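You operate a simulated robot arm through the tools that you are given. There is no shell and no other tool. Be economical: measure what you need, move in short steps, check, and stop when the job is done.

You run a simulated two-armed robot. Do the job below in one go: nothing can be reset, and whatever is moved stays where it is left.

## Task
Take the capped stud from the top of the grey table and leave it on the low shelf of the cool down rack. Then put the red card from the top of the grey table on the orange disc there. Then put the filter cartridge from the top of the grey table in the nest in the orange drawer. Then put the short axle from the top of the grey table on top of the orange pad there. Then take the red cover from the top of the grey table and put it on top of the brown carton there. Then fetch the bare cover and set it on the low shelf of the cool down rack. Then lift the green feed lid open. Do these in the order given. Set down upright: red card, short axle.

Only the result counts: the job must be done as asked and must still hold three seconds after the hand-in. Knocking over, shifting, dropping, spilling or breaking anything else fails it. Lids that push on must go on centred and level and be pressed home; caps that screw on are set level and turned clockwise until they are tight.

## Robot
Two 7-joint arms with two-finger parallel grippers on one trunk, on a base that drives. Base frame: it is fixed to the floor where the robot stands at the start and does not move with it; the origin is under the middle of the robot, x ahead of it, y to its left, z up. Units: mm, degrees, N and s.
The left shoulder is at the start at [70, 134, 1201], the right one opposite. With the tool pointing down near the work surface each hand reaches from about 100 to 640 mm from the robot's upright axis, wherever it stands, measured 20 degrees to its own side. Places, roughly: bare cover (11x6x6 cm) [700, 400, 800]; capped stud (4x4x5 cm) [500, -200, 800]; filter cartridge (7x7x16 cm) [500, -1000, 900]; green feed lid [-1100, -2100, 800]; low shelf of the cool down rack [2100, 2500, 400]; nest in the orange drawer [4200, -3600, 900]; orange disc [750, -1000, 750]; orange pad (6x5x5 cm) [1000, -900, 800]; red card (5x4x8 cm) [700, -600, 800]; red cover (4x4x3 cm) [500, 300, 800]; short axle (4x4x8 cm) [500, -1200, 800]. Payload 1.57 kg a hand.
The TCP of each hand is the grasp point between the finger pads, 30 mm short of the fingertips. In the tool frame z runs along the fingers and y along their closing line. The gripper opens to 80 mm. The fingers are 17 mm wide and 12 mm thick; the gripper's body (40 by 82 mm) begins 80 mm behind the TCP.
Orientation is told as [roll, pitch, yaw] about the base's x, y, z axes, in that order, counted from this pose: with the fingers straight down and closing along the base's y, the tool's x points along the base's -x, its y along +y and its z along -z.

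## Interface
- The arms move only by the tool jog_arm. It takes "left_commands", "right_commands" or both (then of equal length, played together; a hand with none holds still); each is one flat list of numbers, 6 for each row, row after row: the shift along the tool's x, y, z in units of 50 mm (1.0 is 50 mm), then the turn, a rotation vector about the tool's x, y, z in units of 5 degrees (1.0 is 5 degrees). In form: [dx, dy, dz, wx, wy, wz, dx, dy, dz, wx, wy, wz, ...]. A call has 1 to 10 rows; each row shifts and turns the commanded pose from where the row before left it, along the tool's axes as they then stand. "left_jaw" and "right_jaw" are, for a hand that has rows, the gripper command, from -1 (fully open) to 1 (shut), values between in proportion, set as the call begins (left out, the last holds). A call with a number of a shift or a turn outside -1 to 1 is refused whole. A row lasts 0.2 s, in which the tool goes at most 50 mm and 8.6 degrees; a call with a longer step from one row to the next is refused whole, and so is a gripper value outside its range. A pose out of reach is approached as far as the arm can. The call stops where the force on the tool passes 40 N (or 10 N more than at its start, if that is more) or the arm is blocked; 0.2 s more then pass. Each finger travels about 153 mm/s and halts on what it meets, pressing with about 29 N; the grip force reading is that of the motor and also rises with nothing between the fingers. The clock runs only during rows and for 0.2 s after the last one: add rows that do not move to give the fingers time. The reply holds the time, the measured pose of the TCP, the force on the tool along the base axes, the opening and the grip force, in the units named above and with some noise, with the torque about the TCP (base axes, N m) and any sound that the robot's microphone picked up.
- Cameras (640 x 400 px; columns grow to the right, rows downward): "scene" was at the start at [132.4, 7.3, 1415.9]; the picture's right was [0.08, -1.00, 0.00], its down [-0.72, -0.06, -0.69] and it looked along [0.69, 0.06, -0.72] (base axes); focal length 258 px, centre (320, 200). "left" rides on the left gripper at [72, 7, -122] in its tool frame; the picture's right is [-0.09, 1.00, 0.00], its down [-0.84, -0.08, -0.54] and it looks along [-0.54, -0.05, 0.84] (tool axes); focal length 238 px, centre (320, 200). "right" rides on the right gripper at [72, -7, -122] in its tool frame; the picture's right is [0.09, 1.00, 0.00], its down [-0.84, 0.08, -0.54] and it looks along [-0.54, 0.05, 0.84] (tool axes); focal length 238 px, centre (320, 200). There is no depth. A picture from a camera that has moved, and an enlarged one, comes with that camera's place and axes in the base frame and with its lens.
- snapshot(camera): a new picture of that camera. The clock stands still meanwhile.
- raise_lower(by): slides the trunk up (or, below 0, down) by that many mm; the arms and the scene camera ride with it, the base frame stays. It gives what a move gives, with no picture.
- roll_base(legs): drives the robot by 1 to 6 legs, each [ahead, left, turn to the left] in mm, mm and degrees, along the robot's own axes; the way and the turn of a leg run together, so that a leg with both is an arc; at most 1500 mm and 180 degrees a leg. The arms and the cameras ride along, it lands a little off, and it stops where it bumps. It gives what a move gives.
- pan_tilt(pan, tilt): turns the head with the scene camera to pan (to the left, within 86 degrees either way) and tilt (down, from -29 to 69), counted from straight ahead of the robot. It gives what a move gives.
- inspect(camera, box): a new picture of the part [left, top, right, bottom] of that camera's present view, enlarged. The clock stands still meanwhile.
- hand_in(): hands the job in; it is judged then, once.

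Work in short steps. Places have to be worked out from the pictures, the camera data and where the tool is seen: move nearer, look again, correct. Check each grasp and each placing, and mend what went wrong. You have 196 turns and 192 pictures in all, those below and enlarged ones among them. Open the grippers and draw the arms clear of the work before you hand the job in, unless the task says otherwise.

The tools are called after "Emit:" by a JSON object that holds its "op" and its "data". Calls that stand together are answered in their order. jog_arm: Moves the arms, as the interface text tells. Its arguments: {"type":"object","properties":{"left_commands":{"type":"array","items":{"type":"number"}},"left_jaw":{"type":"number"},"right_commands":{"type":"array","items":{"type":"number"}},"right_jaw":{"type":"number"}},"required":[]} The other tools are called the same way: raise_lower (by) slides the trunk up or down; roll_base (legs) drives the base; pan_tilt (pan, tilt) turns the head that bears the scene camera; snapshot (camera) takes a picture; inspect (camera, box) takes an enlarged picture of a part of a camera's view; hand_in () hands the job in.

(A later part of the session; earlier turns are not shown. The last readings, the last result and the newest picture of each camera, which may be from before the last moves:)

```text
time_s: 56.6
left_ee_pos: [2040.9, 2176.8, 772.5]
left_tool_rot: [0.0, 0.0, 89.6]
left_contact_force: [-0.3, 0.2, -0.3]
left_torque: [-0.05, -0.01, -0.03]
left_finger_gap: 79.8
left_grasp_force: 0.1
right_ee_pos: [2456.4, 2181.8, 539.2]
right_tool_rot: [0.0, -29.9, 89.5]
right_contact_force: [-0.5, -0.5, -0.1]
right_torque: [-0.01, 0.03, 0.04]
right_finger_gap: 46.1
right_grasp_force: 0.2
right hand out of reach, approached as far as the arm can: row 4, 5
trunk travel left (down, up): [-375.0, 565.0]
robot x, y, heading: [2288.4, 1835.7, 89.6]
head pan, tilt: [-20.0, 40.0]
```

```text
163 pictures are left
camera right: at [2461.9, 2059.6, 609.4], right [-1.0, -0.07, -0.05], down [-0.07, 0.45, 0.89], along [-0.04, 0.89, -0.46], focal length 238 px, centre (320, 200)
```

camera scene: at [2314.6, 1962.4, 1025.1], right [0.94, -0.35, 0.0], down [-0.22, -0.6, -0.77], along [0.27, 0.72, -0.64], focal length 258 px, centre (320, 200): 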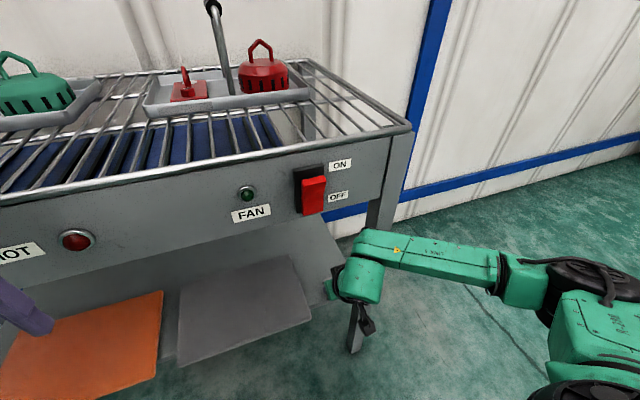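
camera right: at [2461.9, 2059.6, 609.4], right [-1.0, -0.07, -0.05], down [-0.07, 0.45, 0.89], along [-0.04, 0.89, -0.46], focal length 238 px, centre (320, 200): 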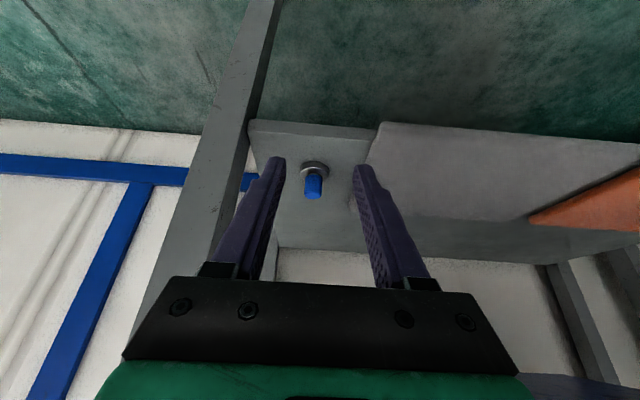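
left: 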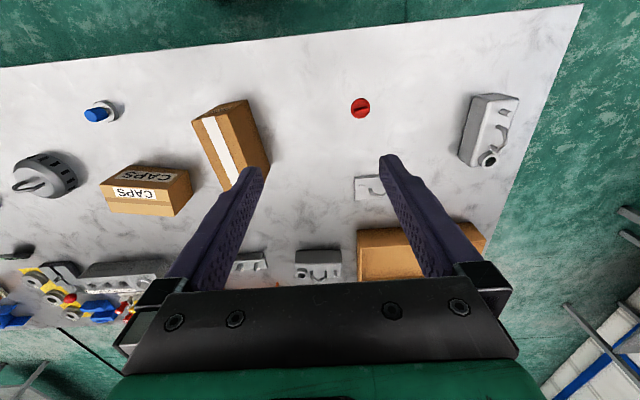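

Stud done. I back out, raise the trunk, and drive round to the table for the red card.

Emit:
{"op": "roll_base", "data": {"legs": [[-650, 0, 0]]}}

Emit:
{"op": "raise_lower", "data": {"by": 400}}

Emit:
{"op": "jog_arm", "data": {"right_commands": [0, 0, 0, 0, 1, 0, 0, 0, 0, 0, 1, 0, 0, 0, 0, 0, 1, 0, 0, 0, -0.5, 0, 1, 0, 0, 0, -0.5, 0, 1, 0, 0, 0, -0.5, 0, 1, 0, 0, 0, -0.5, 0, 0, 0], "right_jaw": -1}}

Emit:
{"op": "roll_base", "data": {"legs": [[0, 0, -89.6], [-1500, 0, 0], [-785, 0, 0], [0, -1200, 0], [0, -750, 0]]}}

Emit:
{"op": "pan_tilt", "data": {"pan": 0, "tilt": 40}}

Emit:
{"op": "snapshot", "data": {"camera": "scene"}}

```text
time_s: 60.2
left_ee_pos: [2035.3, 1526.2, 771.7]
left_tool_rot: [0.0, -0.1, 89.0]
left_contact_force: [0.1, -0.6, 0.2]
left_torque: [0.0, 0.02, 0.0]
left_finger_gap: 79.8
left_grasp_force: 0.0
right_ee_pos: [2451.9, 1527.0, 540.0]
right_tool_rot: [0.0, -29.9, 88.9]
right_contact_force: [0.5, 0.0, -0.7]
right_torque: [0.0, 0.0, 0.03]
right_finger_gap: 46.0
right_grasp_force: 0.2
trunk travel left (down, up): [-375.0, 565.0]
robot x, y, heading: [2276.1, 1182.1, 88.8]
head pan, tilt: [-20.0, 40.0]
```

```text
time_s: 64.0
left_ee_pos: [2036.1, 1525.8, 1172.9]
left_tool_rot: [0.0, 0.0, 88.9]
left_contact_force: [0.3, 0.4, 0.0]
left_torque: [0.02, 0.01, 0.01]
left_finger_gap: 79.6
left_grasp_force: 0.0
right_ee_pos: [2451.5, 1526.0, 939.5]
right_tool_rot: [-0.1, -30.0, 88.8]
right_contact_force: [0.8, 0.1, -0.2]
right_torque: [0.01, -0.02, 0.0]
right_finger_gap: 46.0
right_grasp_force: 0.2
trunk travel left (down, up): [-775.0, 165.0]
robot x, y, heading: [2274.7, 1178.6, 88.9]
head pan, tilt: [-20.0, 40.0]
```

```text
time_s: 65.7
left_ee_pos: [2034.4, 1526.1, 1172.2]
left_tool_rot: [0.1, -0.1, 88.9]
left_contact_force: [0.0, 0.3, 0.5]
left_torque: [0.02, 0.04, 0.01]
left_finger_gap: 79.9
left_grasp_force: 0.1
right_ee_pos: [2452.1, 1512.2, 1037.9]
right_tool_rot: [0.0, 0.0, 88.9]
right_contact_force: [-0.5, -0.7, 0.1]
right_torque: [-0.04, 0.0, 0.0]
right_finger_gap: 80.1
right_grasp_force: 0.0
trunk travel left (down, up): [-775.0, 165.0]
robot x, y, heading: [2275.6, 1181.1, 88.7]
head pan, tilt: [-20.0, 40.0]
```

```text
time_s: 90.3
left_ee_pos: [202.9, -451.0, 1172.2]
left_tool_rot: [0.0, 0.1, -4.9]
left_contact_force: [-0.6, -0.7, -0.5]
left_torque: [0.0, 0.0, 0.0]
left_finger_gap: 80.0
left_grasp_force: 0.0
right_ee_pos: [163.0, -864.2, 1038.4]
right_tool_rot: [0.0, -0.1, -5.0]
right_contact_force: [-0.1, 0.0, 0.2]
right_torque: [0.01, 0.03, 0.02]
right_finger_gap: 79.9
right_grasp_force: 0.1
trunk travel left (down, up): [-775.0, 165.0]
robot x, y, heading: [-157.2, -664.6, -4.8]
head pan, tilt: [-20.0, 40.0]
```

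```text
time_s: 91.1
left_ee_pos: [204.0, -451.2, 1172.1]
left_tool_rot: [0.1, 0.0, -4.8]
left_contact_force: [0.2, -0.4, -0.1]
left_torque: [0.02, -0.01, -0.02]
left_finger_gap: 80.4
left_grasp_force: 0.0
right_ee_pos: [163.6, -866.1, 1039.3]
right_tool_rot: [-0.1, 0.0, -5.0]
right_contact_force: [-0.5, 1.0, -0.8]
right_torque: [0.01, -0.01, 0.02]
right_finger_gap: 80.0
right_grasp_force: 0.1
trunk travel left (down, up): [-775.0, 165.0]
robot x, y, heading: [-155.1, -665.0, -5.0]
head pan, tilt: [0.0, 40.0]
```

```text
162 pictures are left
camera scene: at [-22.1, -677.6, 1424.6], right [-0.09, -1.0, 0.0], down [-0.64, 0.06, -0.77], along [0.76, -0.07, -0.64], focal length 258 px, centre (320, 200)
```

scene: 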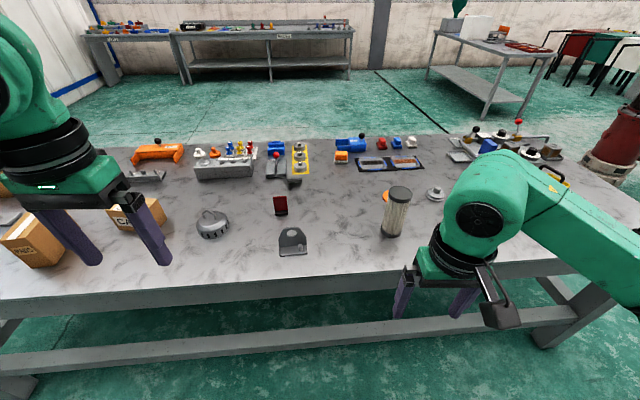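

Heading drifted to -5°. Card ≈ (686,-602), disc ≈ (721,-999), cartridge ≈ (536,-961). I straighten and move so the card lies in the right hand's zone.

Emit:
{"op": "roll_base", "data": {"legs": [[0, 0, 5], [0, 235, 0], [280, 0, 0]]}}

Emit:
{"op": "snapshot", "data": {"camera": "scene"}}

```text
time_s: 94.9
left_ee_pos: [458.2, -176.9, 1172.6]
left_tool_rot: [0.0, -0.1, 0.8]
left_contact_force: [0.1, -0.1, 0.4]
left_torque: [-0.02, 0.02, 0.0]
left_finger_gap: 80.0
left_grasp_force: 0.1
right_ee_pos: [457.9, -592.5, 1038.6]
right_tool_rot: [-0.1, -0.1, 0.6]
right_contact_force: [-0.4, 0.4, -0.4]
right_torque: [-0.03, 0.02, 0.0]
right_finger_gap: 80.1
right_grasp_force: 0.0
trunk travel left (down, up): [-775.0, 165.0]
robot x, y, heading: [121.7, -424.0, 0.4]
head pan, tilt: [0.0, 40.0]
```

```text
161 pictures are left
camera scene: at [255.9, -424.1, 1424.8], right [0.01, -1.0, 0.0], down [-0.64, -0.01, -0.77], along [0.77, 0.01, -0.64], focal length 258 px, centre (320, 200)
```

scene: 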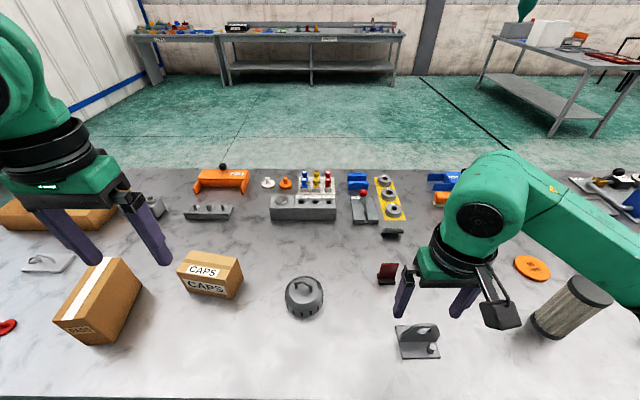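

I bring the right hand near the card for a closer view.

Emit:
{"op": "jog_arm", "data": {"right_commands": [-0.9, 0, 0.2, 0, 0, 0, -0.9, 0, 0.2, 0, 0, 0, -0.9, 0, 0.2, 0, 0, 0, -0.5, 0, 0.2, 0, 0, 0]}}

Emit:
{"op": "snapshot", "data": {"camera": "right"}}

Emit:
{"op": "inspect", "data": {"camera": "scene", "box": [350, 230, 480, 370]}}

```text
time_s: 95.9
left_ee_pos: [461.2, -176.8, 1171.2]
left_tool_rot: [0.0, 0.0, 0.8]
left_contact_force: [-0.9, -0.1, -0.3]
left_torque: [-0.02, 0.01, 0.0]
left_finger_gap: 80.0
left_grasp_force: 0.1
right_ee_pos: [618.7, -590.4, 999.0]
right_tool_rot: [0.0, 0.1, 0.6]
right_contact_force: [0.1, 0.3, 0.1]
right_torque: [0.01, 0.01, -0.01]
right_finger_gap: 80.1
right_grasp_force: 0.1
trunk travel left (down, up): [-775.0, 165.0]
robot x, y, heading: [120.4, -424.9, 0.4]
head pan, tilt: [0.0, 40.0]
```

```text
160 pictures are left
camera right: at [547.6, -596.6, 1121.1], right [-0.1, 0.99, 0.0], down [0.84, 0.09, 0.54], along [0.54, 0.06, -0.84], focal length 238 px, centre (320, 200)
```

right: 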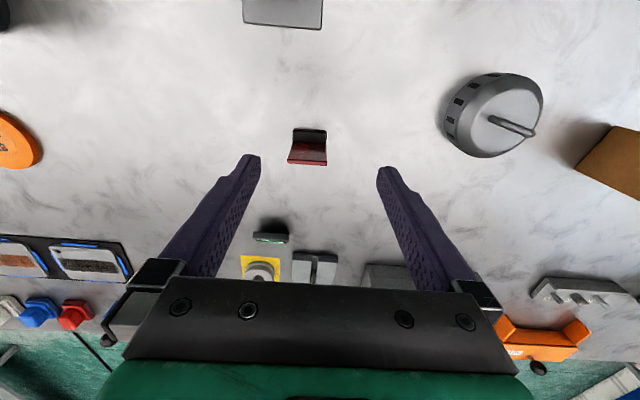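

```text
2.86 times, centred on (415, 300) of scene
camera zoom: at [258.7, -423.8, 1424.5], right [0.01, -1.0, 0.0], down [-0.64, -0.01, -0.77], along [0.77, 0.01, -0.64], focal length 738 px, centre (49, -86)
```

zoom: 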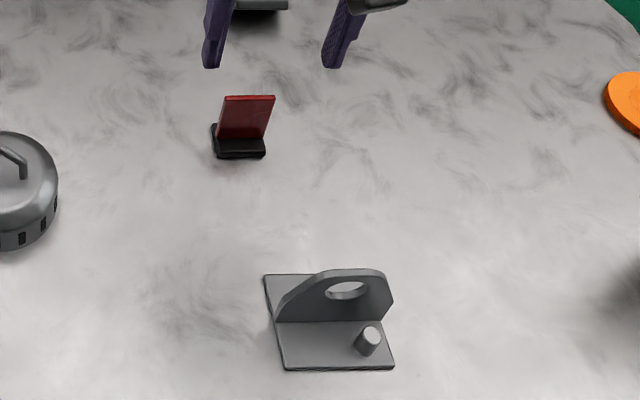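

The card is a thin red plate standing in a black base at about (657,-598), facing x. I'll grip its faces, so I turn the right hand 90°.

Emit:
{"op": "jog_arm", "data": {"right_commands": [0, 0, 0, 0, 0, -1, 0, 0, 0, 0, 0, -1, 0, 0, 0, 0, 0, -1, 0, 0, 0, 0, 0, -1, 0, 0, 0, 0, 0, -1, 0, 0, 0, 0, 0, -1, 0, 0, 0, 0, 0, -1, 0, 0, 0, 0, 0, -1, 0, 0, 0, 0, 0, -1]}}

Emit:
{"op": "jog_arm", "data": {"right_commands": [0, 0, 0, 0, 0, -1, 0, 0, 0, 0, 0, -1, 0, 0, 0, 0, 0, -1, 0, 0, 0, 0, 0, -1, 0, 0, 0, 0, 0, -1, 0, 0, 0, 0, 0, -1, 0, 0, 0, 0, 0, -1, 0, 0, 0, 0, 0, -1, 0, 0, 0, 0, 0, -1]}}

Emit:
{"op": "snapshot", "data": {"camera": "right"}}

Emit:
{"op": "snapshot", "data": {"camera": "scene"}}

```text
time_s: 97.9
left_ee_pos: [459.0, -176.9, 1172.5]
left_tool_rot: [0.0, 0.0, 0.8]
left_contact_force: [0.1, 0.7, 0.6]
left_torque: [0.01, -0.01, 0.02]
left_finger_gap: 80.0
left_grasp_force: 0.0
right_ee_pos: [618.6, -591.2, 998.8]
right_tool_rot: [0.0, 0.1, 25.5]
right_contact_force: [-0.1, 0.4, 0.0]
right_torque: [0.0, 0.0, -0.02]
right_finger_gap: 80.0
right_grasp_force: 0.0
right hand out of reach, approached as far as the arm can: row 6, 7, 8, 9
trunk travel left (down, up): [-775.0, 165.0]
robot x, y, heading: [121.2, -425.1, 0.7]
head pan, tilt: [0.0, 40.0]
```

```text
time_s: 99.9
left_ee_pos: [458.7, -177.0, 1173.2]
left_tool_rot: [-0.1, 0.0, 0.6]
left_contact_force: [0.3, -0.4, -0.8]
left_torque: [0.0, -0.02, -0.01]
left_finger_gap: 80.2
left_grasp_force: 0.1
right_ee_pos: [619.1, -592.7, 997.5]
right_tool_rot: [0.0, -0.1, 25.5]
right_contact_force: [-0.8, -0.4, -0.2]
right_torque: [0.03, 0.03, -0.02]
right_finger_gap: 80.2
right_grasp_force: 0.1
right hand out of reach, approached as far as the arm can: row 1, 2, 3, 4, 5, 6, 7, 8, 9
trunk travel left (down, up): [-775.0, 165.0]
robot x, y, heading: [118.4, -428.0, 0.7]
head pan, tilt: [0.0, 40.0]
```

```text
158 pictures are left
camera right: at [556.7, -627.3, 1120.1], right [-0.51, 0.86, 0.0], down [0.72, 0.43, 0.54], along [0.47, 0.28, -0.84], focal length 238 px, centre (320, 200)
```

right: 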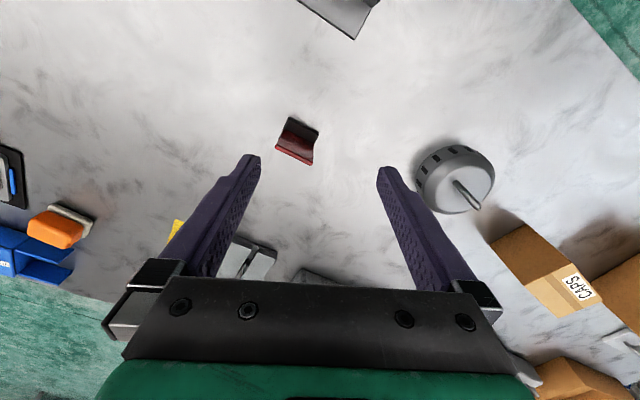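

```text
157 pictures are left
camera scene: at [257.8, -424.1, 1424.6], right [0.01, -1.0, 0.0], down [-0.64, -0.01, -0.77], along [0.77, 0.01, -0.64], focal length 258 px, centre (320, 200)
```

scene: 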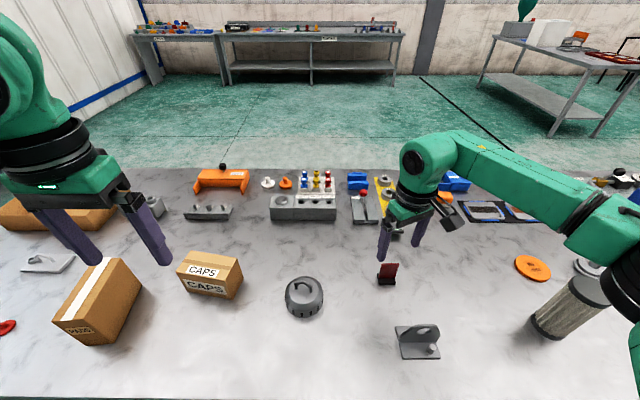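

That way is limited at 25°; I turn the other way to yaw -90.

Emit:
{"op": "jog_arm", "data": {"right_commands": [0, 0, 0, 0, 0, 1, 0, 0, 0, 0, 0, 1, 0, 0, 0, 0, 0, 1, 0, 0, 0, 0, 0, 1, 0, 0, 0, 0, 0, 1, 0, 0, 0, 0, 0, 1, 0, 0, 0, 0, 0, 1, 0, 0, 0, 0, 0, 1, 0, 0, 0, 0, 0, 1, 0, 0, 0, 0, 0, 1]}}

Emit:
{"op": "jog_arm", "data": {"right_commands": [0, 0, 0, 0, 0, 1, 0, 0, 0, 0, 0, 1, 0, 0, 0, 0, 0, 1, 0, 0, 0, 0, 0, 1, 0, 0, 0, 0, 0, 1, 0, 0, 0, 0, 0, 1, 0, 0, 0, 0, 0, 1, 0, 0, 0, 0, 0, 1, 0, 0, 0, 0, 0, 1, 0, 0, 0, 0, 0, 1]}}

```text
time_s: 102.1
left_ee_pos: [460.5, -177.3, 1172.2]
left_tool_rot: [0.0, 0.0, 0.7]
left_contact_force: [0.9, 0.2, -0.1]
left_torque: [0.02, 0.03, 0.01]
left_finger_gap: 80.3
left_grasp_force: 0.1
right_ee_pos: [619.0, -590.9, 998.5]
right_tool_rot: [0.1, 0.0, -24.6]
right_contact_force: [0.6, 0.4, 0.6]
right_torque: [0.01, 0.01, -0.01]
right_finger_gap: 79.9
right_grasp_force: 0.0
trunk travel left (down, up): [-775.0, 165.0]
robot x, y, heading: [121.1, -427.1, 0.5]
head pan, tilt: [0.0, 40.0]
```

```text
time_s: 104.3
left_ee_pos: [459.7, -176.9, 1172.8]
left_tool_rot: [0.0, 0.0, 0.6]
left_contact_force: [-0.2, 0.4, 0.0]
left_torque: [0.02, 0.02, 0.01]
left_finger_gap: 79.9
left_grasp_force: 0.1
right_ee_pos: [620.4, -592.6, 998.0]
right_tool_rot: [0.1, 0.0, -74.6]
right_contact_force: [-0.6, 0.1, -0.6]
right_torque: [0.02, 0.01, 0.0]
right_finger_gap: 79.9
right_grasp_force: 0.1
trunk travel left (down, up): [-775.0, 165.0]
robot x, y, heading: [124.0, -425.7, 0.9]
head pan, tilt: [0.0, 40.0]
```

Emit:
{"op": "jog_arm", "data": {"right_commands": [0, 0, 0, 0, 0, 1, 0, 0, 0, 0, 0, 1, 0, 0, 0, 0, 0, 1.0, -0.14, 0.4, 0.5, 0, 0, 0.1, 0, 0.36, 0.5, 0, 0, 0]}}

Emit:
{"op": "snapshot", "data": {"camera": "right"}}

Emit:
{"op": "inspect", "data": {"camera": "scene", "box": [340, 180, 460, 300]}}

```text
time_s: 105.5
left_ee_pos: [460.5, -177.2, 1171.7]
left_tool_rot: [0.1, 0.0, 0.7]
left_contact_force: [0.2, -0.2, -0.8]
left_torque: [-0.03, 0.01, 0.0]
left_finger_gap: 79.8
left_grasp_force: 0.0
right_ee_pos: [660.1, -597.7, 945.5]
right_tool_rot: [0.0, -0.1, -90.1]
right_contact_force: [0.2, 0.1, 1.0]
right_torque: [0.01, -0.01, 0.02]
right_finger_gap: 80.1
right_grasp_force: 0.0
trunk travel left (down, up): [-775.0, 165.0]
robot x, y, heading: [122.4, -422.9, 0.5]
head pan, tilt: [0.0, 40.0]
```

```text
156 pictures are left
camera right: at [653.3, -525.6, 1066.9], right [1.0, 0.09, 0.0], down [0.08, -0.84, 0.54], along [0.05, -0.54, -0.84], focal length 238 px, centre (320, 200)
```

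right: 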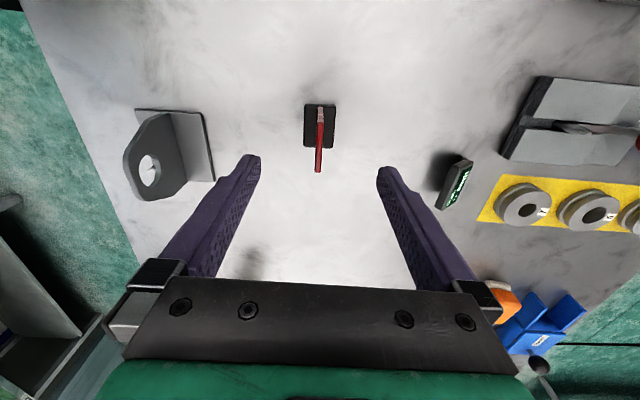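

```text
3.33 times, centred on (400, 240) of scene
camera zoom: at [259.3, -423.7, 1424.5], right [0.01, -1.0, 0.0], down [-0.64, -0.01, -0.77], along [0.77, 0.01, -0.64], focal length 862 px, centre (53, 67)
```

zoom: 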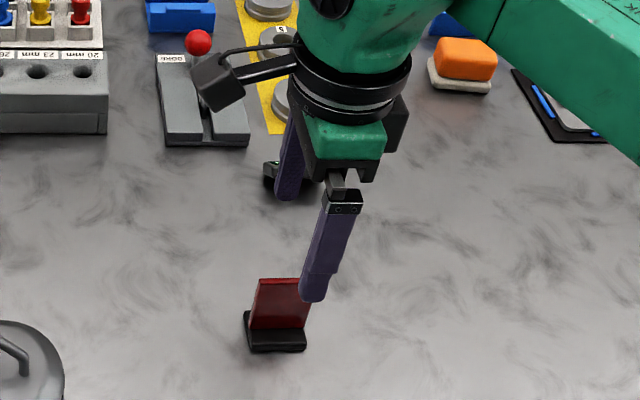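

The plate is aligned and centred between the fingers. I descend to grip its upper part.

Emit:
{"op": "jog_arm", "data": {"right_commands": [0, 0, 0.6, 0, 0, 0, 0.04, 0, 0.6, 0, 0, 0, 0, 0, 0.58, 0, 0, 0, 0, 0, 0, 0, 0, 0]}}

Emit:
{"op": "snapshot", "data": {"camera": "right"}}

Emit:
{"op": "jog_arm", "data": {"right_commands": [0, 0, 0, 0, 0, 0, 0, 0, 0, 0, 0, 0, 0, 0, 0, 0, 0, 0, 0, 0, 0, 0, 0, 0], "right_jaw": 1}}

Emit:
{"op": "snapshot", "data": {"camera": "right"}}

```text
time_s: 106.5
left_ee_pos: [459.9, -176.7, 1171.5]
left_tool_rot: [0.0, 0.0, 0.7]
left_contact_force: [-0.5, 0.1, 0.2]
left_torque: [0.01, -0.01, -0.06]
left_finger_gap: 79.9
left_grasp_force: 0.0
right_ee_pos: [658.1, -595.9, 858.8]
right_tool_rot: [-0.1, 0.0, -89.9]
right_contact_force: [-0.2, -0.1, 0.6]
right_torque: [-0.04, 0.02, 0.01]
right_finger_gap: 80.2
right_grasp_force: 0.1
trunk travel left (down, up): [-775.0, 165.0]
robot x, y, heading: [121.8, -426.3, 0.6]
head pan, tilt: [0.0, 40.0]
```

```text
154 pictures are left
camera right: at [651.3, -522.9, 981.3], right [1.0, 0.09, 0.0], down [0.08, -0.84, 0.54], along [0.05, -0.54, -0.84], focal length 238 px, centre (320, 200)
```

right: 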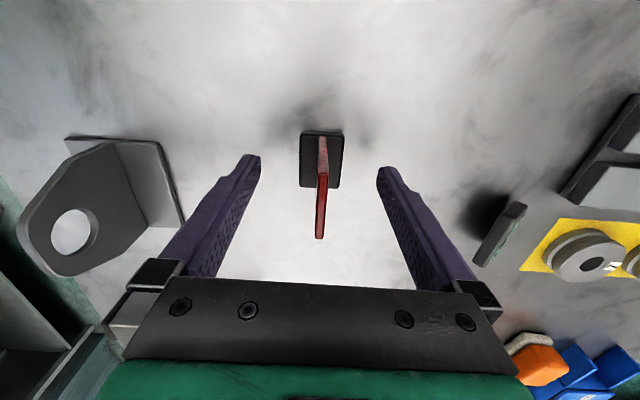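

```text
time_s: 107.5
left_ee_pos: [459.0, -177.2, 1173.4]
left_tool_rot: [-0.1, 0.0, 0.7]
left_contact_force: [-0.3, 0.0, 0.2]
left_torque: [0.01, 0.01, 0.01]
left_finger_gap: 79.9
left_grasp_force: 0.0
right_ee_pos: [659.0, -594.9, 859.5]
right_tool_rot: [0.0, 0.1, -90.0]
right_contact_force: [0.8, 0.3, -0.2]
right_torque: [0.0, -0.03, -0.02]
right_finger_gap: 5.6
right_grasp_force: 25.5
trunk travel left (down, up): [-775.0, 165.0]
robot x, y, heading: [122.9, -426.7, 0.4]
head pan, tilt: [0.0, 40.0]
```

```text
153 pictures are left
camera right: at [651.4, -522.8, 981.4], right [1.0, 0.09, 0.0], down [0.08, -0.84, 0.54], along [0.05, -0.54, -0.84], focal length 238 px, centre (320, 200)
```

right: 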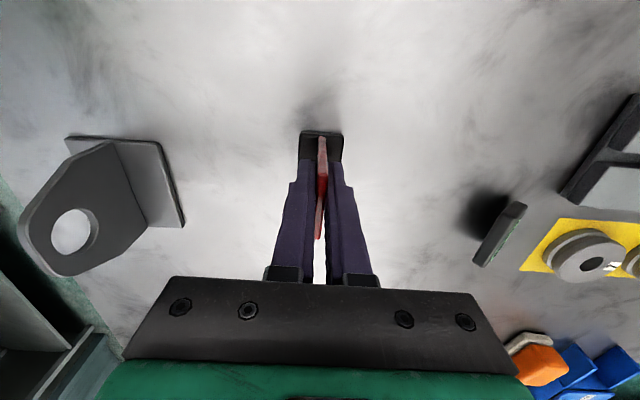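

Gripped (5.6 mm). Lift slowly and check it is held.

Emit:
{"op": "jog_arm", "data": {"right_commands": [0, 0, -0.2, 0, 0, 0, 0, 0, -0.4, 0, 0, 0, 0, 0, -0.6, 0, 0, 0, 0, 0, -0.8, 0, 0, 0, 0, 0, -0.8, 0, 0, 0]}}

Emit:
{"op": "snapshot", "data": {"camera": "right"}}

```text
time_s: 108.7
left_ee_pos: [458.5, -176.8, 1172.8]
left_tool_rot: [-0.1, -0.1, 0.7]
left_contact_force: [-0.7, -0.3, -0.6]
left_torque: [-0.02, 0.03, 0.03]
left_finger_gap: 79.9
left_grasp_force: 0.0
right_ee_pos: [659.9, -595.4, 1000.3]
right_tool_rot: [0.0, -0.1, -90.0]
right_contact_force: [0.4, 0.3, -0.4]
right_torque: [0.01, 0.03, 0.03]
right_finger_gap: 5.5
right_grasp_force: 25.3
trunk travel left (down, up): [-775.0, 165.0]
robot x, y, heading: [115.4, -425.5, 0.7]
head pan, tilt: [0.0, 40.0]
```

```text
152 pictures are left
camera right: at [651.8, -522.0, 1121.5], right [1.0, 0.09, 0.0], down [0.08, -0.84, 0.54], along [0.05, -0.54, -0.84], focal length 238 px, centre (320, 200)
```

right: 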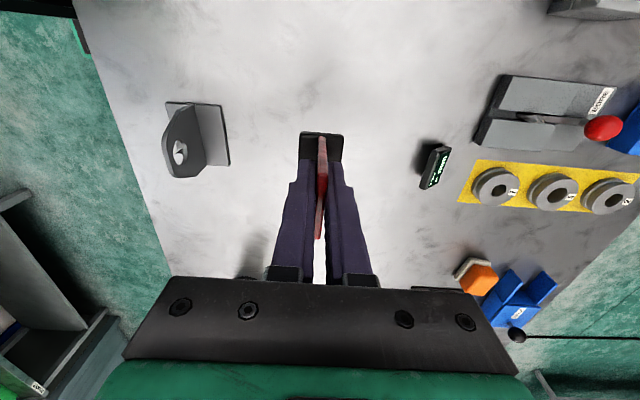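

Held. I roll right ~415 mm so the hand is near the orange disc.

Emit:
{"op": "roll_base", "data": {"legs": [[0, -415, -0.5]]}}

Emit:
{"op": "pan_tilt", "data": {"pan": -15, "tilt": 45}}

Emit:
{"op": "snapshot", "data": {"camera": "right"}}

Emit:
{"op": "snapshot", "data": {"camera": "scene"}}

```text
time_s: 111.3
left_ee_pos: [463.0, -594.6, 1172.7]
left_tool_rot: [-0.1, 0.0, 0.8]
left_contact_force: [-0.9, 0.1, -0.2]
left_torque: [0.0, -0.01, -0.01]
left_finger_gap: 80.0
left_grasp_force: 0.1
right_ee_pos: [664.1, -1012.3, 999.4]
right_tool_rot: [0.1, 0.0, -89.9]
right_contact_force: [0.2, 0.7, -1.4]
right_torque: [0.0, 0.0, 0.01]
right_finger_gap: 5.6
right_grasp_force: 24.8
trunk travel left (down, up): [-775.0, 165.0]
robot x, y, heading: [125.1, -846.0, 0.6]
head pan, tilt: [0.0, 40.0]
```

```text
time_s: 112.1
left_ee_pos: [463.6, -594.9, 1171.4]
left_tool_rot: [0.0, 0.0, 0.8]
left_contact_force: [-0.5, 0.2, -0.2]
left_torque: [0.0, 0.01, -0.02]
left_finger_gap: 80.1
left_grasp_force: 0.1
right_ee_pos: [664.4, -1013.6, 998.9]
right_tool_rot: [0.1, 0.1, -89.9]
right_contact_force: [0.4, 0.2, -0.8]
right_torque: [0.0, 0.01, -0.03]
right_finger_gap: 5.4
right_grasp_force: 25.6
trunk travel left (down, up): [-775.0, 165.0]
robot x, y, heading: [119.5, -845.3, 0.7]
head pan, tilt: [-15.0, 45.0]
```

```text
151 pictures are left
camera right: at [657.5, -940.6, 1120.9], right [1.0, 0.09, 0.0], down [0.08, -0.84, 0.54], along [0.05, -0.54, -0.84], focal length 238 px, centre (320, 200)
```

right: 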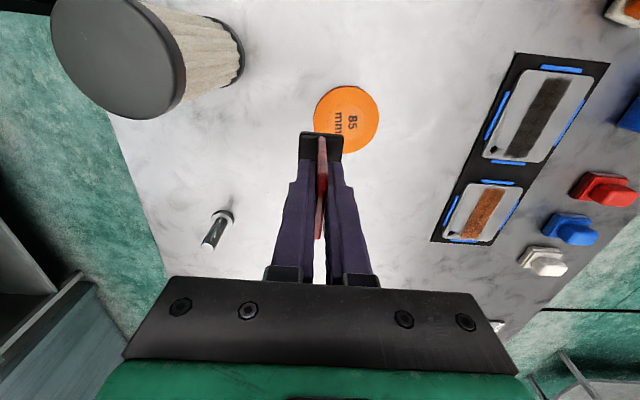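

```text
150 pictures are left
camera scene: at [256.7, -864.6, 1417.3], right [-0.25, -0.97, 0.0], down [-0.69, 0.17, -0.71], along [0.69, -0.17, -0.71], focal length 258 px, centre (320, 200)
```

scene: 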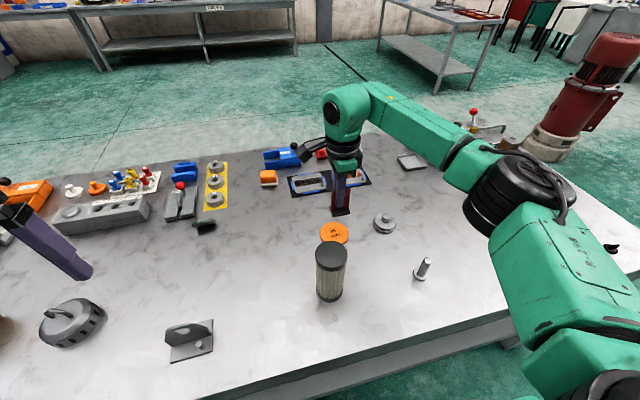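

Disc (85 mm) centre ≈ (701,-1018). I move above it and descend to z≈885 for a look.

Emit:
{"op": "jog_arm", "data": {"right_commands": [-0.06, 0.36, 0.3, 0, 0, 0, 0, 0.36, 0.5, 0, 0, 0, 0, 0, 0.8, 0, 0, 0, 0, 0, 0.7, 0, 0, 0, 0, 0, 0, 0, 0, 0]}}

Emit:
{"op": "snapshot", "data": {"camera": "right"}}

Emit:
{"op": "inspect", "data": {"camera": "scene", "box": [270, 150, 430, 310]}}

```text
time_s: 113.3
left_ee_pos: [463.0, -594.8, 1173.8]
left_tool_rot: [0.0, 0.0, 0.9]
left_contact_force: [1.8, 0.3, 0.3]
left_torque: [0.03, 0.0, 0.01]
left_finger_gap: 79.9
left_grasp_force: 0.1
right_ee_pos: [702.3, -1019.2, 882.8]
right_tool_rot: [0.0, -0.1, -89.8]
right_contact_force: [0.1, -0.2, -1.4]
right_torque: [-0.02, -0.01, 0.0]
right_finger_gap: 5.6
right_grasp_force: 25.7
trunk travel left (down, up): [-775.0, 165.0]
robot x, y, heading: [127.4, -844.0, 0.7]
head pan, tilt: [-15.0, 45.0]
```

```text
149 pictures are left
camera right: at [694.2, -945.5, 1004.5], right [1.0, 0.1, 0.0], down [0.08, -0.84, 0.54], along [0.05, -0.54, -0.84], focal length 238 px, centre (320, 200)
```

right: 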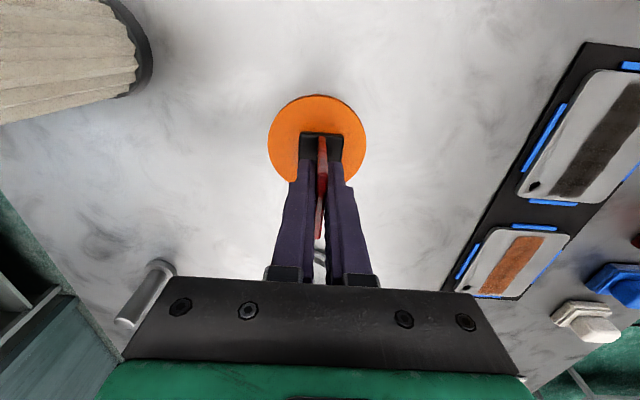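

```text
2.50 times, centred on (350, 230) of scene
camera zoom: at [256.6, -864.0, 1417.4], right [-0.25, -0.97, 0.0], down [-0.69, 0.17, -0.71], along [0.69, -0.17, -0.71], focal length 646 px, centre (245, 125)
```

zoom: 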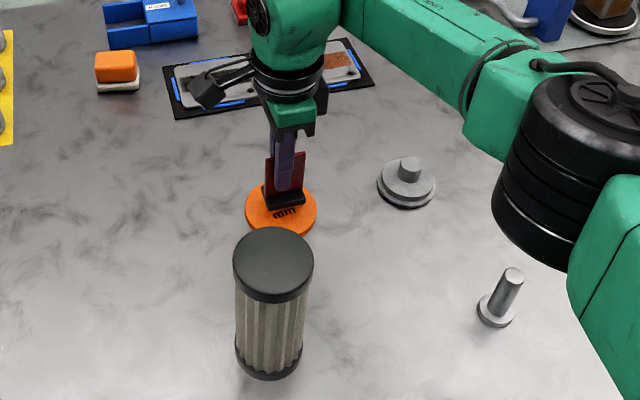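

The card is nearly centred; I nudge (-4,+4) mm and lower until contact.

Emit:
{"op": "jog_arm", "data": {"right_commands": [0.08, -0.08, 0.1, 0, 0, 0, 0, 0, 0.12, 0, 0, 0, 0, 0, 0, 0, 0, 0]}}

Emit:
{"op": "jog_arm", "data": {"right_commands": [0, 0, 0.04, 0, 0, 0, 0, 0, 0, 0, 0, 0]}}

Emit:
{"op": "jog_arm", "data": {"right_commands": [0, 0, 0.04, 0, 0, 0, 0, 0, 0, 0, 0, 0]}}

```text
time_s: 114.1
left_ee_pos: [463.1, -595.7, 1172.0]
left_tool_rot: [0.0, -0.1, 0.8]
left_contact_force: [0.6, 0.1, -0.7]
left_torque: [-0.02, 0.03, 0.0]
left_finger_gap: 79.9
left_grasp_force: 0.1
right_ee_pos: [697.5, -1012.9, 871.3]
right_tool_rot: [0.0, 0.0, -89.9]
right_contact_force: [1.4, 1.2, -0.8]
right_torque: [0.0, 0.0, 0.01]
right_finger_gap: 5.6
right_grasp_force: 26.0
trunk travel left (down, up): [-775.0, 165.0]
robot x, y, heading: [124.8, -846.5, 0.8]
head pan, tilt: [-15.0, 45.0]
```

```text
time_s: 114.7
left_ee_pos: [462.5, -596.0, 1172.9]
left_tool_rot: [0.1, 0.0, 0.8]
left_contact_force: [-0.5, -0.5, -0.3]
left_torque: [-0.01, 0.02, -0.02]
left_finger_gap: 80.0
left_grasp_force: 0.1
right_ee_pos: [697.3, -1013.4, 869.4]
right_tool_rot: [0.1, 0.0, -89.9]
right_contact_force: [-0.5, 0.4, -0.7]
right_torque: [0.04, -0.03, -0.01]
right_finger_gap: 5.5
right_grasp_force: 25.7
trunk travel left (down, up): [-775.0, 165.0]
robot x, y, heading: [125.9, -844.7, 1.0]
head pan, tilt: [-15.0, 45.0]
```

```text
time_s: 115.3
left_ee_pos: [463.0, -595.1, 1172.4]
left_tool_rot: [0.0, -0.1, 0.8]
left_contact_force: [-0.4, 1.2, 0.9]
left_torque: [-0.02, 0.03, 0.02]
left_finger_gap: 79.9
left_grasp_force: 0.1
right_ee_pos: [697.7, -1012.2, 868.0]
right_tool_rot: [0.1, 0.0, -89.9]
right_contact_force: [0.9, -0.8, 3.6]
right_torque: [-0.1, -0.02, 0.0]
right_finger_gap: 5.6
right_grasp_force: 25.5
trunk travel left (down, up): [-775.0, 165.0]
robot x, y, heading: [127.8, -845.5, 0.7]
head pan, tilt: [-15.0, 45.0]
```

Contact begins at z≈868. One millimetre more, then release.

Emit:
{"op": "jog_arm", "data": {"right_commands": [0, 0, 0.025, 0, 0, 0, 0, 0, 0, 0, 0, 0]}}

Emit:
{"op": "jog_arm", "data": {"right_commands": [0, 0, 0, 0, 0, 0, 0, 0, 0, 0, 0, 0, 0, 0, 0, 0, 0, 0], "right_jaw": -0.4}}

Emit:
{"op": "snapshot", "data": {"camera": "right"}}

```text
time_s: 115.9
left_ee_pos: [463.0, -596.3, 1172.8]
left_tool_rot: [0.1, -0.2, 0.8]
left_contact_force: [0.0, -0.5, 0.3]
left_torque: [-0.02, 0.02, -0.01]
left_finger_gap: 79.8
left_grasp_force: 0.1
right_ee_pos: [697.9, -1012.4, 868.3]
right_tool_rot: [0.3, 0.0, -90.0]
right_contact_force: [2.9, -2.2, 9.7]
right_torque: [-0.24, -0.09, 0.0]
right_finger_gap: 5.8
right_grasp_force: 25.6
trunk travel left (down, up): [-775.0, 165.0]
robot x, y, heading: [125.2, -845.5, 0.8]
head pan, tilt: [-15.0, 45.0]
```

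```text
time_s: 116.7
left_ee_pos: [462.9, -595.6, 1172.2]
left_tool_rot: [0.1, 0.1, 0.8]
left_contact_force: [-0.5, -1.1, -0.5]
left_torque: [0.0, -0.04, 0.01]
left_finger_gap: 79.9
left_grasp_force: 0.0
right_ee_pos: [697.1, -1012.5, 867.9]
right_tool_rot: [0.1, -0.1, -89.9]
right_contact_force: [-0.6, 0.4, -0.4]
right_torque: [-0.03, -0.02, -0.01]
right_finger_gap: 56.3
right_grasp_force: 0.0
trunk travel left (down, up): [-775.0, 165.0]
robot x, y, heading: [125.8, -845.7, 0.6]
head pan, tilt: [-15.0, 45.0]
```

```text
147 pictures are left
camera right: at [690.2, -939.6, 988.8], right [1.0, 0.09, 0.0], down [0.08, -0.84, 0.54], along [0.05, -0.54, -0.84], focal length 238 px, centre (320, 200)
```

right: 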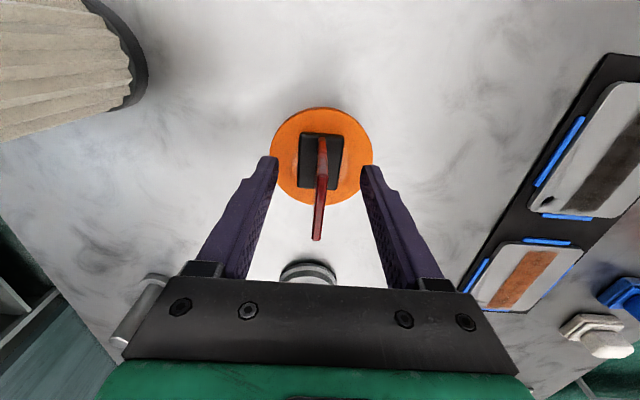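

The card stands upright on the disc. I rise, return the hand to yaw 0, and move above the filter cartridge at about (537,-957).

Emit:
{"op": "jog_arm", "data": {"right_commands": [0, 0, -0.6, 0, 0, 0, 0, 0, -1, 0, 0, 0, 0, 0, -1, 0, 0, 0, 0, 0, -1, 0, 0, -1, 0, 0, 0, 0, 0, -1, 0, 0, 0, 0, 0, -1, 0, 0, 0, 0, 0, -1, 0, 0, 0, 0, 0, -1, 0, 0, 0, 0, 0, -1, 0, 0, 0, 0, 0, -1], "right_jaw": -1}}

Emit:
{"op": "jog_arm", "data": {"right_commands": [0, 0, 0, 0, 0, -1, 0, 0, 0, 0, 0, -1, 0, 0, 0, 0, 0, -1, 0, 0, 0, 0, 0, -1, 0, 0, 0, 0, 0, -1, 0, 0, 0, 0, 0, -1, 0, 0, 0, 0, 0, -1, 0, 0, 0, 0, 0, -1, 0, 0, 0, 0, 0, -1, 0, 0, 0, 0, 0, -1]}}

Emit:
{"op": "snapshot", "data": {"camera": "right"}}

Emit:
{"op": "snapshot", "data": {"camera": "scene"}}

```text
time_s: 118.9
left_ee_pos: [463.1, -595.6, 1172.0]
left_tool_rot: [0.0, 0.0, 0.7]
left_contact_force: [-0.1, -0.7, 0.4]
left_torque: [-0.01, 0.01, 0.03]
left_finger_gap: 80.3
left_grasp_force: 0.1
right_ee_pos: [696.1, -1011.9, 1048.2]
right_tool_rot: [-0.1, 0.0, -54.7]
right_contact_force: [0.6, -1.1, 0.6]
right_torque: [0.01, -0.03, -0.05]
right_finger_gap: 80.0
right_grasp_force: 0.0
trunk travel left (down, up): [-775.0, 165.0]
robot x, y, heading: [124.4, -843.6, 0.9]
head pan, tilt: [-15.0, 45.0]
```

```text
time_s: 121.1
left_ee_pos: [464.0, -596.0, 1172.4]
left_tool_rot: [0.0, 0.0, 0.8]
left_contact_force: [0.9, -0.3, 0.2]
left_torque: [0.01, 0.01, 0.0]
left_finger_gap: 80.1
left_grasp_force: 0.0
right_ee_pos: [697.5, -1012.2, 1046.6]
right_tool_rot: [0.1, 0.0, -4.8]
right_contact_force: [-0.1, 0.6, -0.6]
right_torque: [-0.01, -0.02, 0.02]
right_finger_gap: 80.0
right_grasp_force: 0.1
trunk travel left (down, up): [-775.0, 165.0]
robot x, y, heading: [126.1, -849.2, 0.8]
head pan, tilt: [-15.0, 45.0]
```

```text
146 pictures are left
camera right: at [623.8, -1012.1, 1169.1], right [-0.01, 1.0, 0.0], down [0.84, 0.01, 0.54], along [0.54, 0.0, -0.84], focal length 238 px, centre (320, 200)
```

right: 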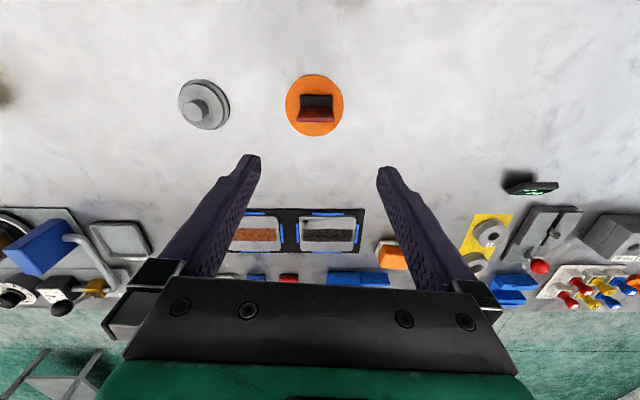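

```text
145 pictures are left
camera scene: at [256.6, -864.1, 1417.4], right [-0.25, -0.97, 0.0], down [-0.69, 0.17, -0.71], along [0.69, -0.17, -0.71], focal length 258 px, centre (320, 200)
```

scene: 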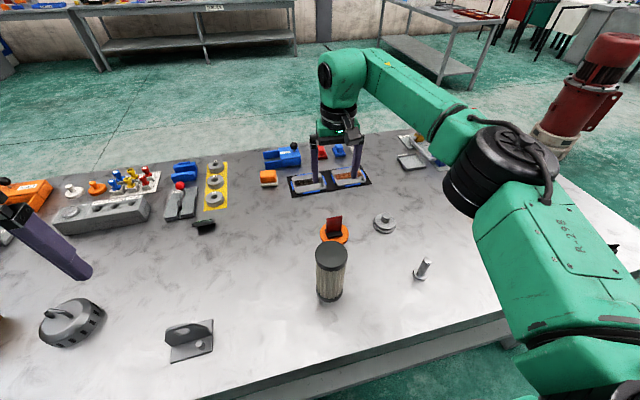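

Next, move above the cartridge and look down.

Emit:
{"op": "jog_arm", "data": {"right_commands": [0, 0, 0, 0, 0, -0.95, 0.8, 0.27, 0, 0, 0, 0, 0.8, 0.27, 0, 0, 0, 0, 0.8, 0.27, 0, 0, 0, 0, 0.8, 0.27, 0, 0, 0, 0]}}

Emit:
{"op": "snapshot", "data": {"camera": "right"}}

```text
time_s: 122.3
left_ee_pos: [462.6, -595.0, 1172.8]
left_tool_rot: [0.0, -0.1, 0.8]
left_contact_force: [-0.6, 0.0, 0.1]
left_torque: [0.0, -0.01, 0.02]
left_finger_gap: 80.0
left_grasp_force: 0.1
right_ee_pos: [534.8, -959.4, 1047.9]
right_tool_rot: [0.0, -0.1, -0.3]
right_contact_force: [-0.7, -0.2, 0.0]
right_torque: [-0.01, -0.03, 0.01]
right_finger_gap: 80.1
right_grasp_force: 0.2
trunk travel left (down, up): [-775.0, 165.0]
robot x, y, heading: [125.6, -841.4, 0.5]
head pan, tilt: [-15.0, 45.0]
```

```text
144 pictures are left
camera right: at [462.5, -964.3, 1169.7], right [-0.09, 1.0, 0.0], down [0.84, 0.08, 0.54], along [0.54, 0.05, -0.84], focal length 238 px, centre (320, 200)
```

right: 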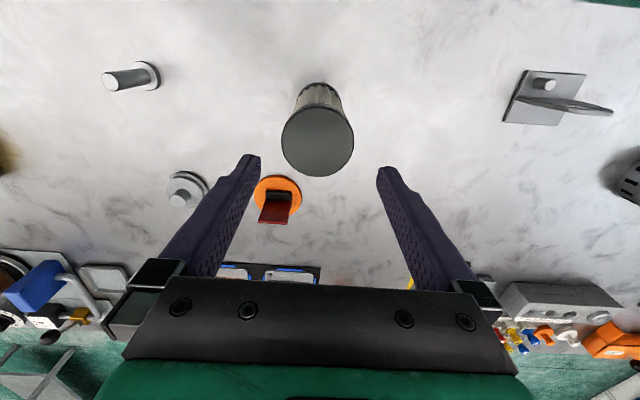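

Centred over the cartridge top (533,-960). I descend to z≈928.

Emit:
{"op": "jog_arm", "data": {"right_commands": [0.03, 0, 0.6, 0, 0, 0, 0, 0, 0.6, 0, 0, 0, 0, 0, 0.6, 0, 0, 0, 0, 0, 0.6, 0, 0, 0, 0, 0, 0, 0, 0, 0]}}

Emit:
{"op": "snapshot", "data": {"camera": "right"}}

Emit:
{"op": "jog_arm", "data": {"right_commands": [0, 0, 0, 0, 0, 0, 0, 0, 0, 0, 0, 0, 0, 0, 0, 0, 0, 0], "right_jaw": 1}}

Emit:
{"op": "jog_arm", "data": {"right_commands": [0, 0, -0.2, 0, 0, 0, 0, 0, -0.3, 0, 0, 0, 0, 0, -0.5, 0, 0, 0]}}

Emit:
{"op": "snapshot", "data": {"camera": "right"}}

Emit:
{"op": "snapshot", "data": {"camera": "scene"}}

```text
time_s: 123.5
left_ee_pos: [463.6, -595.4, 1172.6]
left_tool_rot: [0.0, -0.2, 0.8]
left_contact_force: [-0.8, 0.2, -1.3]
left_torque: [0.01, 0.03, 0.01]
left_finger_gap: 80.0
left_grasp_force: 0.0
right_ee_pos: [535.4, -957.7, 929.9]
right_tool_rot: [0.0, 0.0, -0.1]
right_contact_force: [0.8, 0.2, -0.2]
right_torque: [0.03, -0.05, 0.05]
right_finger_gap: 79.9
right_grasp_force: 0.0
trunk travel left (down, up): [-775.0, 165.0]
robot x, y, heading: [122.4, -847.8, 0.9]
head pan, tilt: [-15.0, 45.0]
```

```text
143 pictures are left
camera right: at [463.0, -961.7, 1051.9], right [-0.09, 1.0, 0.0], down [0.84, 0.08, 0.54], along [0.54, 0.05, -0.84], focal length 238 px, centre (320, 200)
```

right: 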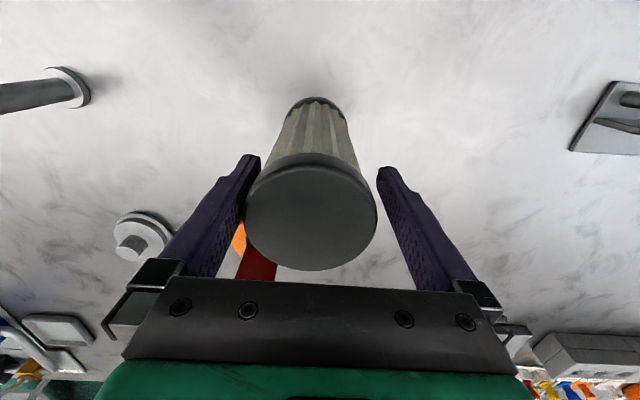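

```text
time_s: 124.3
left_ee_pos: [463.7, -594.9, 1172.5]
left_tool_rot: [0.0, 0.1, 0.8]
left_contact_force: [0.1, -0.6, 1.0]
left_torque: [0.0, 0.01, 0.0]
left_finger_gap: 80.0
left_grasp_force: 0.1
right_ee_pos: [535.7, -955.6, 930.0]
right_tool_rot: [0.0, 0.1, -0.1]
right_contact_force: [-0.7, 0.4, 0.5]
right_torque: [0.15, -0.02, 0.01]
right_finger_gap: 67.2
right_grasp_force: 28.9
trunk travel left (down, up): [-775.0, 165.0]
robot x, y, heading: [123.6, -845.9, 0.6]
head pan, tilt: [-15.0, 45.0]
```

```text
time_s: 125.1
left_ee_pos: [463.8, -595.7, 1172.9]
left_tool_rot: [0.0, 0.1, 0.8]
left_contact_force: [-0.3, -1.0, 0.4]
left_torque: [-0.02, 0.02, 0.02]
left_finger_gap: 79.9
left_grasp_force: 0.0
right_ee_pos: [535.3, -957.5, 978.0]
right_tool_rot: [0.0, 0.1, 0.0]
right_contact_force: [0.7, 0.0, -2.1]
right_torque: [0.01, 0.0, 0.0]
right_finger_gap: 67.5
right_grasp_force: 28.9
trunk travel left (down, up): [-775.0, 165.0]
robot x, y, heading: [126.9, -845.4, 0.5]
head pan, tilt: [-15.0, 45.0]
```

```text
142 pictures are left
camera right: at [463.1, -963.1, 1100.5], right [-0.09, 1.0, 0.0], down [0.84, 0.08, 0.54], along [0.54, 0.05, -0.84], focal length 238 px, centre (320, 200)
```

right: 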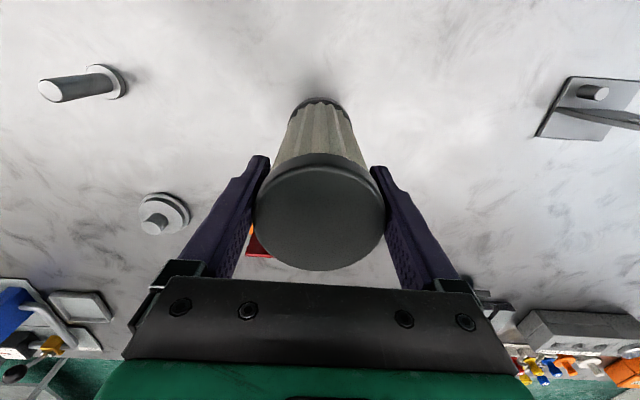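

```text
141 pictures are left
camera scene: at [256.7, -863.9, 1417.3], right [-0.25, -0.97, 0.0], down [-0.69, 0.17, -0.71], along [0.69, -0.17, -0.71], focal length 258 px, centre (320, 200)
```

scene: 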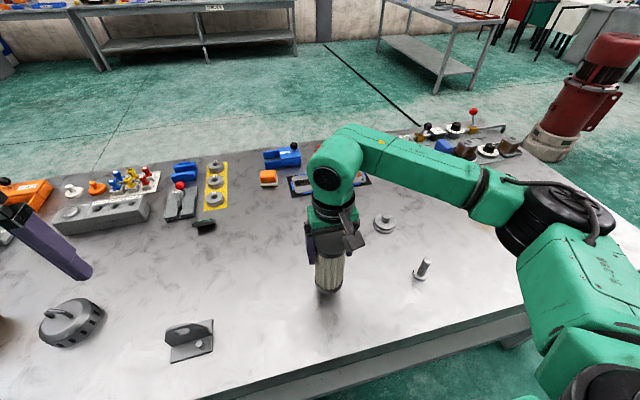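

Held firmly (67 mm). I raise it, pull in, and survey toward the drawer.

Emit:
{"op": "jog_arm", "data": {"right_commands": [0, 0, -0.9, 0, 0, 0, 0, 0, -0.9, 0, 0, 0, 0.4, 0, -0.7, 0, 0, 0, 0.5, 0, -0.5, 0, 0, 0, 0.6, 0, 0, 0, 0, 0]}}

Emit:
{"op": "roll_base", "data": {"legs": [[-250, 0, -0.6]]}}

Emit:
{"op": "pan_tilt", "data": {"pan": -40, "tilt": 15}}

Emit:
{"op": "snapshot", "data": {"camera": "scene"}}

Emit:
{"op": "pan_tilt", "data": {"pan": -80, "tilt": 25}}

Emit:
{"op": "snapshot", "data": {"camera": "scene"}}

```text
time_s: 126.3
left_ee_pos: [463.7, -596.5, 1172.9]
left_tool_rot: [0.0, -0.1, 0.8]
left_contact_force: [0.1, 0.9, 0.0]
left_torque: [-0.02, 0.0, -0.01]
left_finger_gap: 80.1
left_grasp_force: 0.1
right_ee_pos: [461.7, -956.5, 1128.8]
right_tool_rot: [0.0, 0.0, 0.0]
right_contact_force: [-0.4, 0.7, -2.6]
right_torque: [-0.04, 0.0, 0.01]
right_finger_gap: 67.4
right_grasp_force: 29.6
trunk travel left (down, up): [-775.0, 165.0]
robot x, y, heading: [121.0, -844.9, 0.6]
head pan, tilt: [-15.0, 45.0]
```

```text
time_s: 128.1
left_ee_pos: [225.0, -600.0, 1171.8]
left_tool_rot: [0.0, 0.2, 0.3]
left_contact_force: [0.4, -0.5, 0.3]
left_torque: [-0.01, 0.02, 0.01]
left_finger_gap: 80.1
left_grasp_force: 0.2
right_ee_pos: [221.5, -962.2, 1127.2]
right_tool_rot: [0.0, 0.1, -0.6]
right_contact_force: [0.2, 0.3, -2.9]
right_torque: [0.01, 0.06, -0.01]
right_finger_gap: 67.3
right_grasp_force: 29.4
trunk travel left (down, up): [-775.0, 165.0]
robot x, y, heading: [-118.2, -846.9, 0.2]
head pan, tilt: [-15.0, 45.0]
```

```text
time_s: 129.0
left_ee_pos: [223.0, -600.2, 1172.2]
left_tool_rot: [0.1, 0.0, 0.3]
left_contact_force: [-0.3, 0.4, 0.1]
left_torque: [0.01, -0.02, -0.02]
left_finger_gap: 80.0
left_grasp_force: 0.1
right_ee_pos: [219.7, -961.9, 1128.5]
right_tool_rot: [0.0, 0.0, -0.6]
right_contact_force: [-0.4, -0.5, -1.8]
right_torque: [-0.01, -0.02, 0.02]
right_finger_gap: 67.3
right_grasp_force: 29.0
trunk travel left (down, up): [-775.0, 165.0]
robot x, y, heading: [-116.9, -846.8, 0.1]
head pan, tilt: [-40.0, 15.0]
```

```text
140 pictures are left
camera scene: at [7.5, -906.3, 1464.0], right [-0.64, -0.77, 0.0], down [-0.2, 0.17, -0.97], along [0.74, -0.62, -0.26], focal length 258 px, centre (320, 200)
```

scene: 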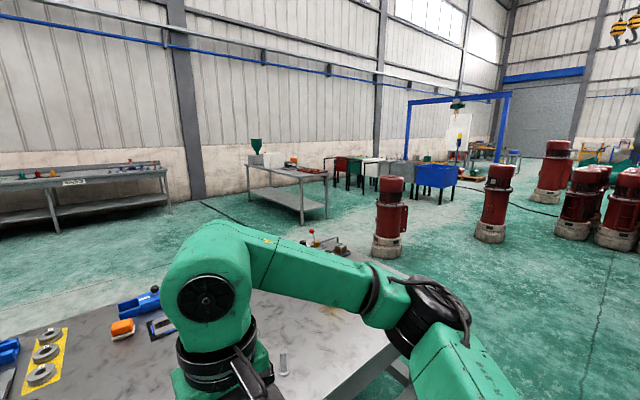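

```text
time_s: 130.1
left_ee_pos: [223.2, -600.3, 1172.5]
left_tool_rot: [0.1, 0.0, 0.3]
left_contact_force: [-0.8, -0.4, -0.1]
left_torque: [0.0, -0.01, 0.0]
left_finger_gap: 80.0
left_grasp_force: 0.1
right_ee_pos: [217.9, -961.1, 1128.9]
right_tool_rot: [0.0, 0.0, -0.6]
right_contact_force: [0.2, 0.2, -3.6]
right_torque: [-0.03, 0.01, -0.01]
right_finger_gap: 67.3
right_grasp_force: 29.5
trunk travel left (down, up): [-775.0, 165.0]
robot x, y, heading: [-118.8, -844.4, 0.2]
head pan, tilt: [-80.0, 25.0]
```

```text
139 pictures are left
camera scene: at [-48.0, -937.3, 1447.9], right [-0.98, -0.18, 0.0], down [-0.08, 0.42, -0.91], along [0.16, -0.89, -0.42], focal length 258 px, centre (320, 200)
```

scene: 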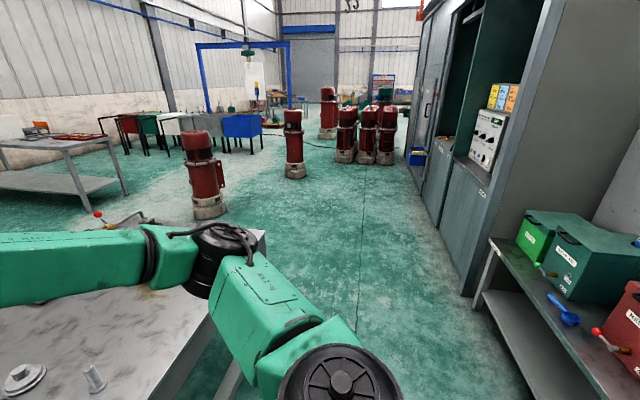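

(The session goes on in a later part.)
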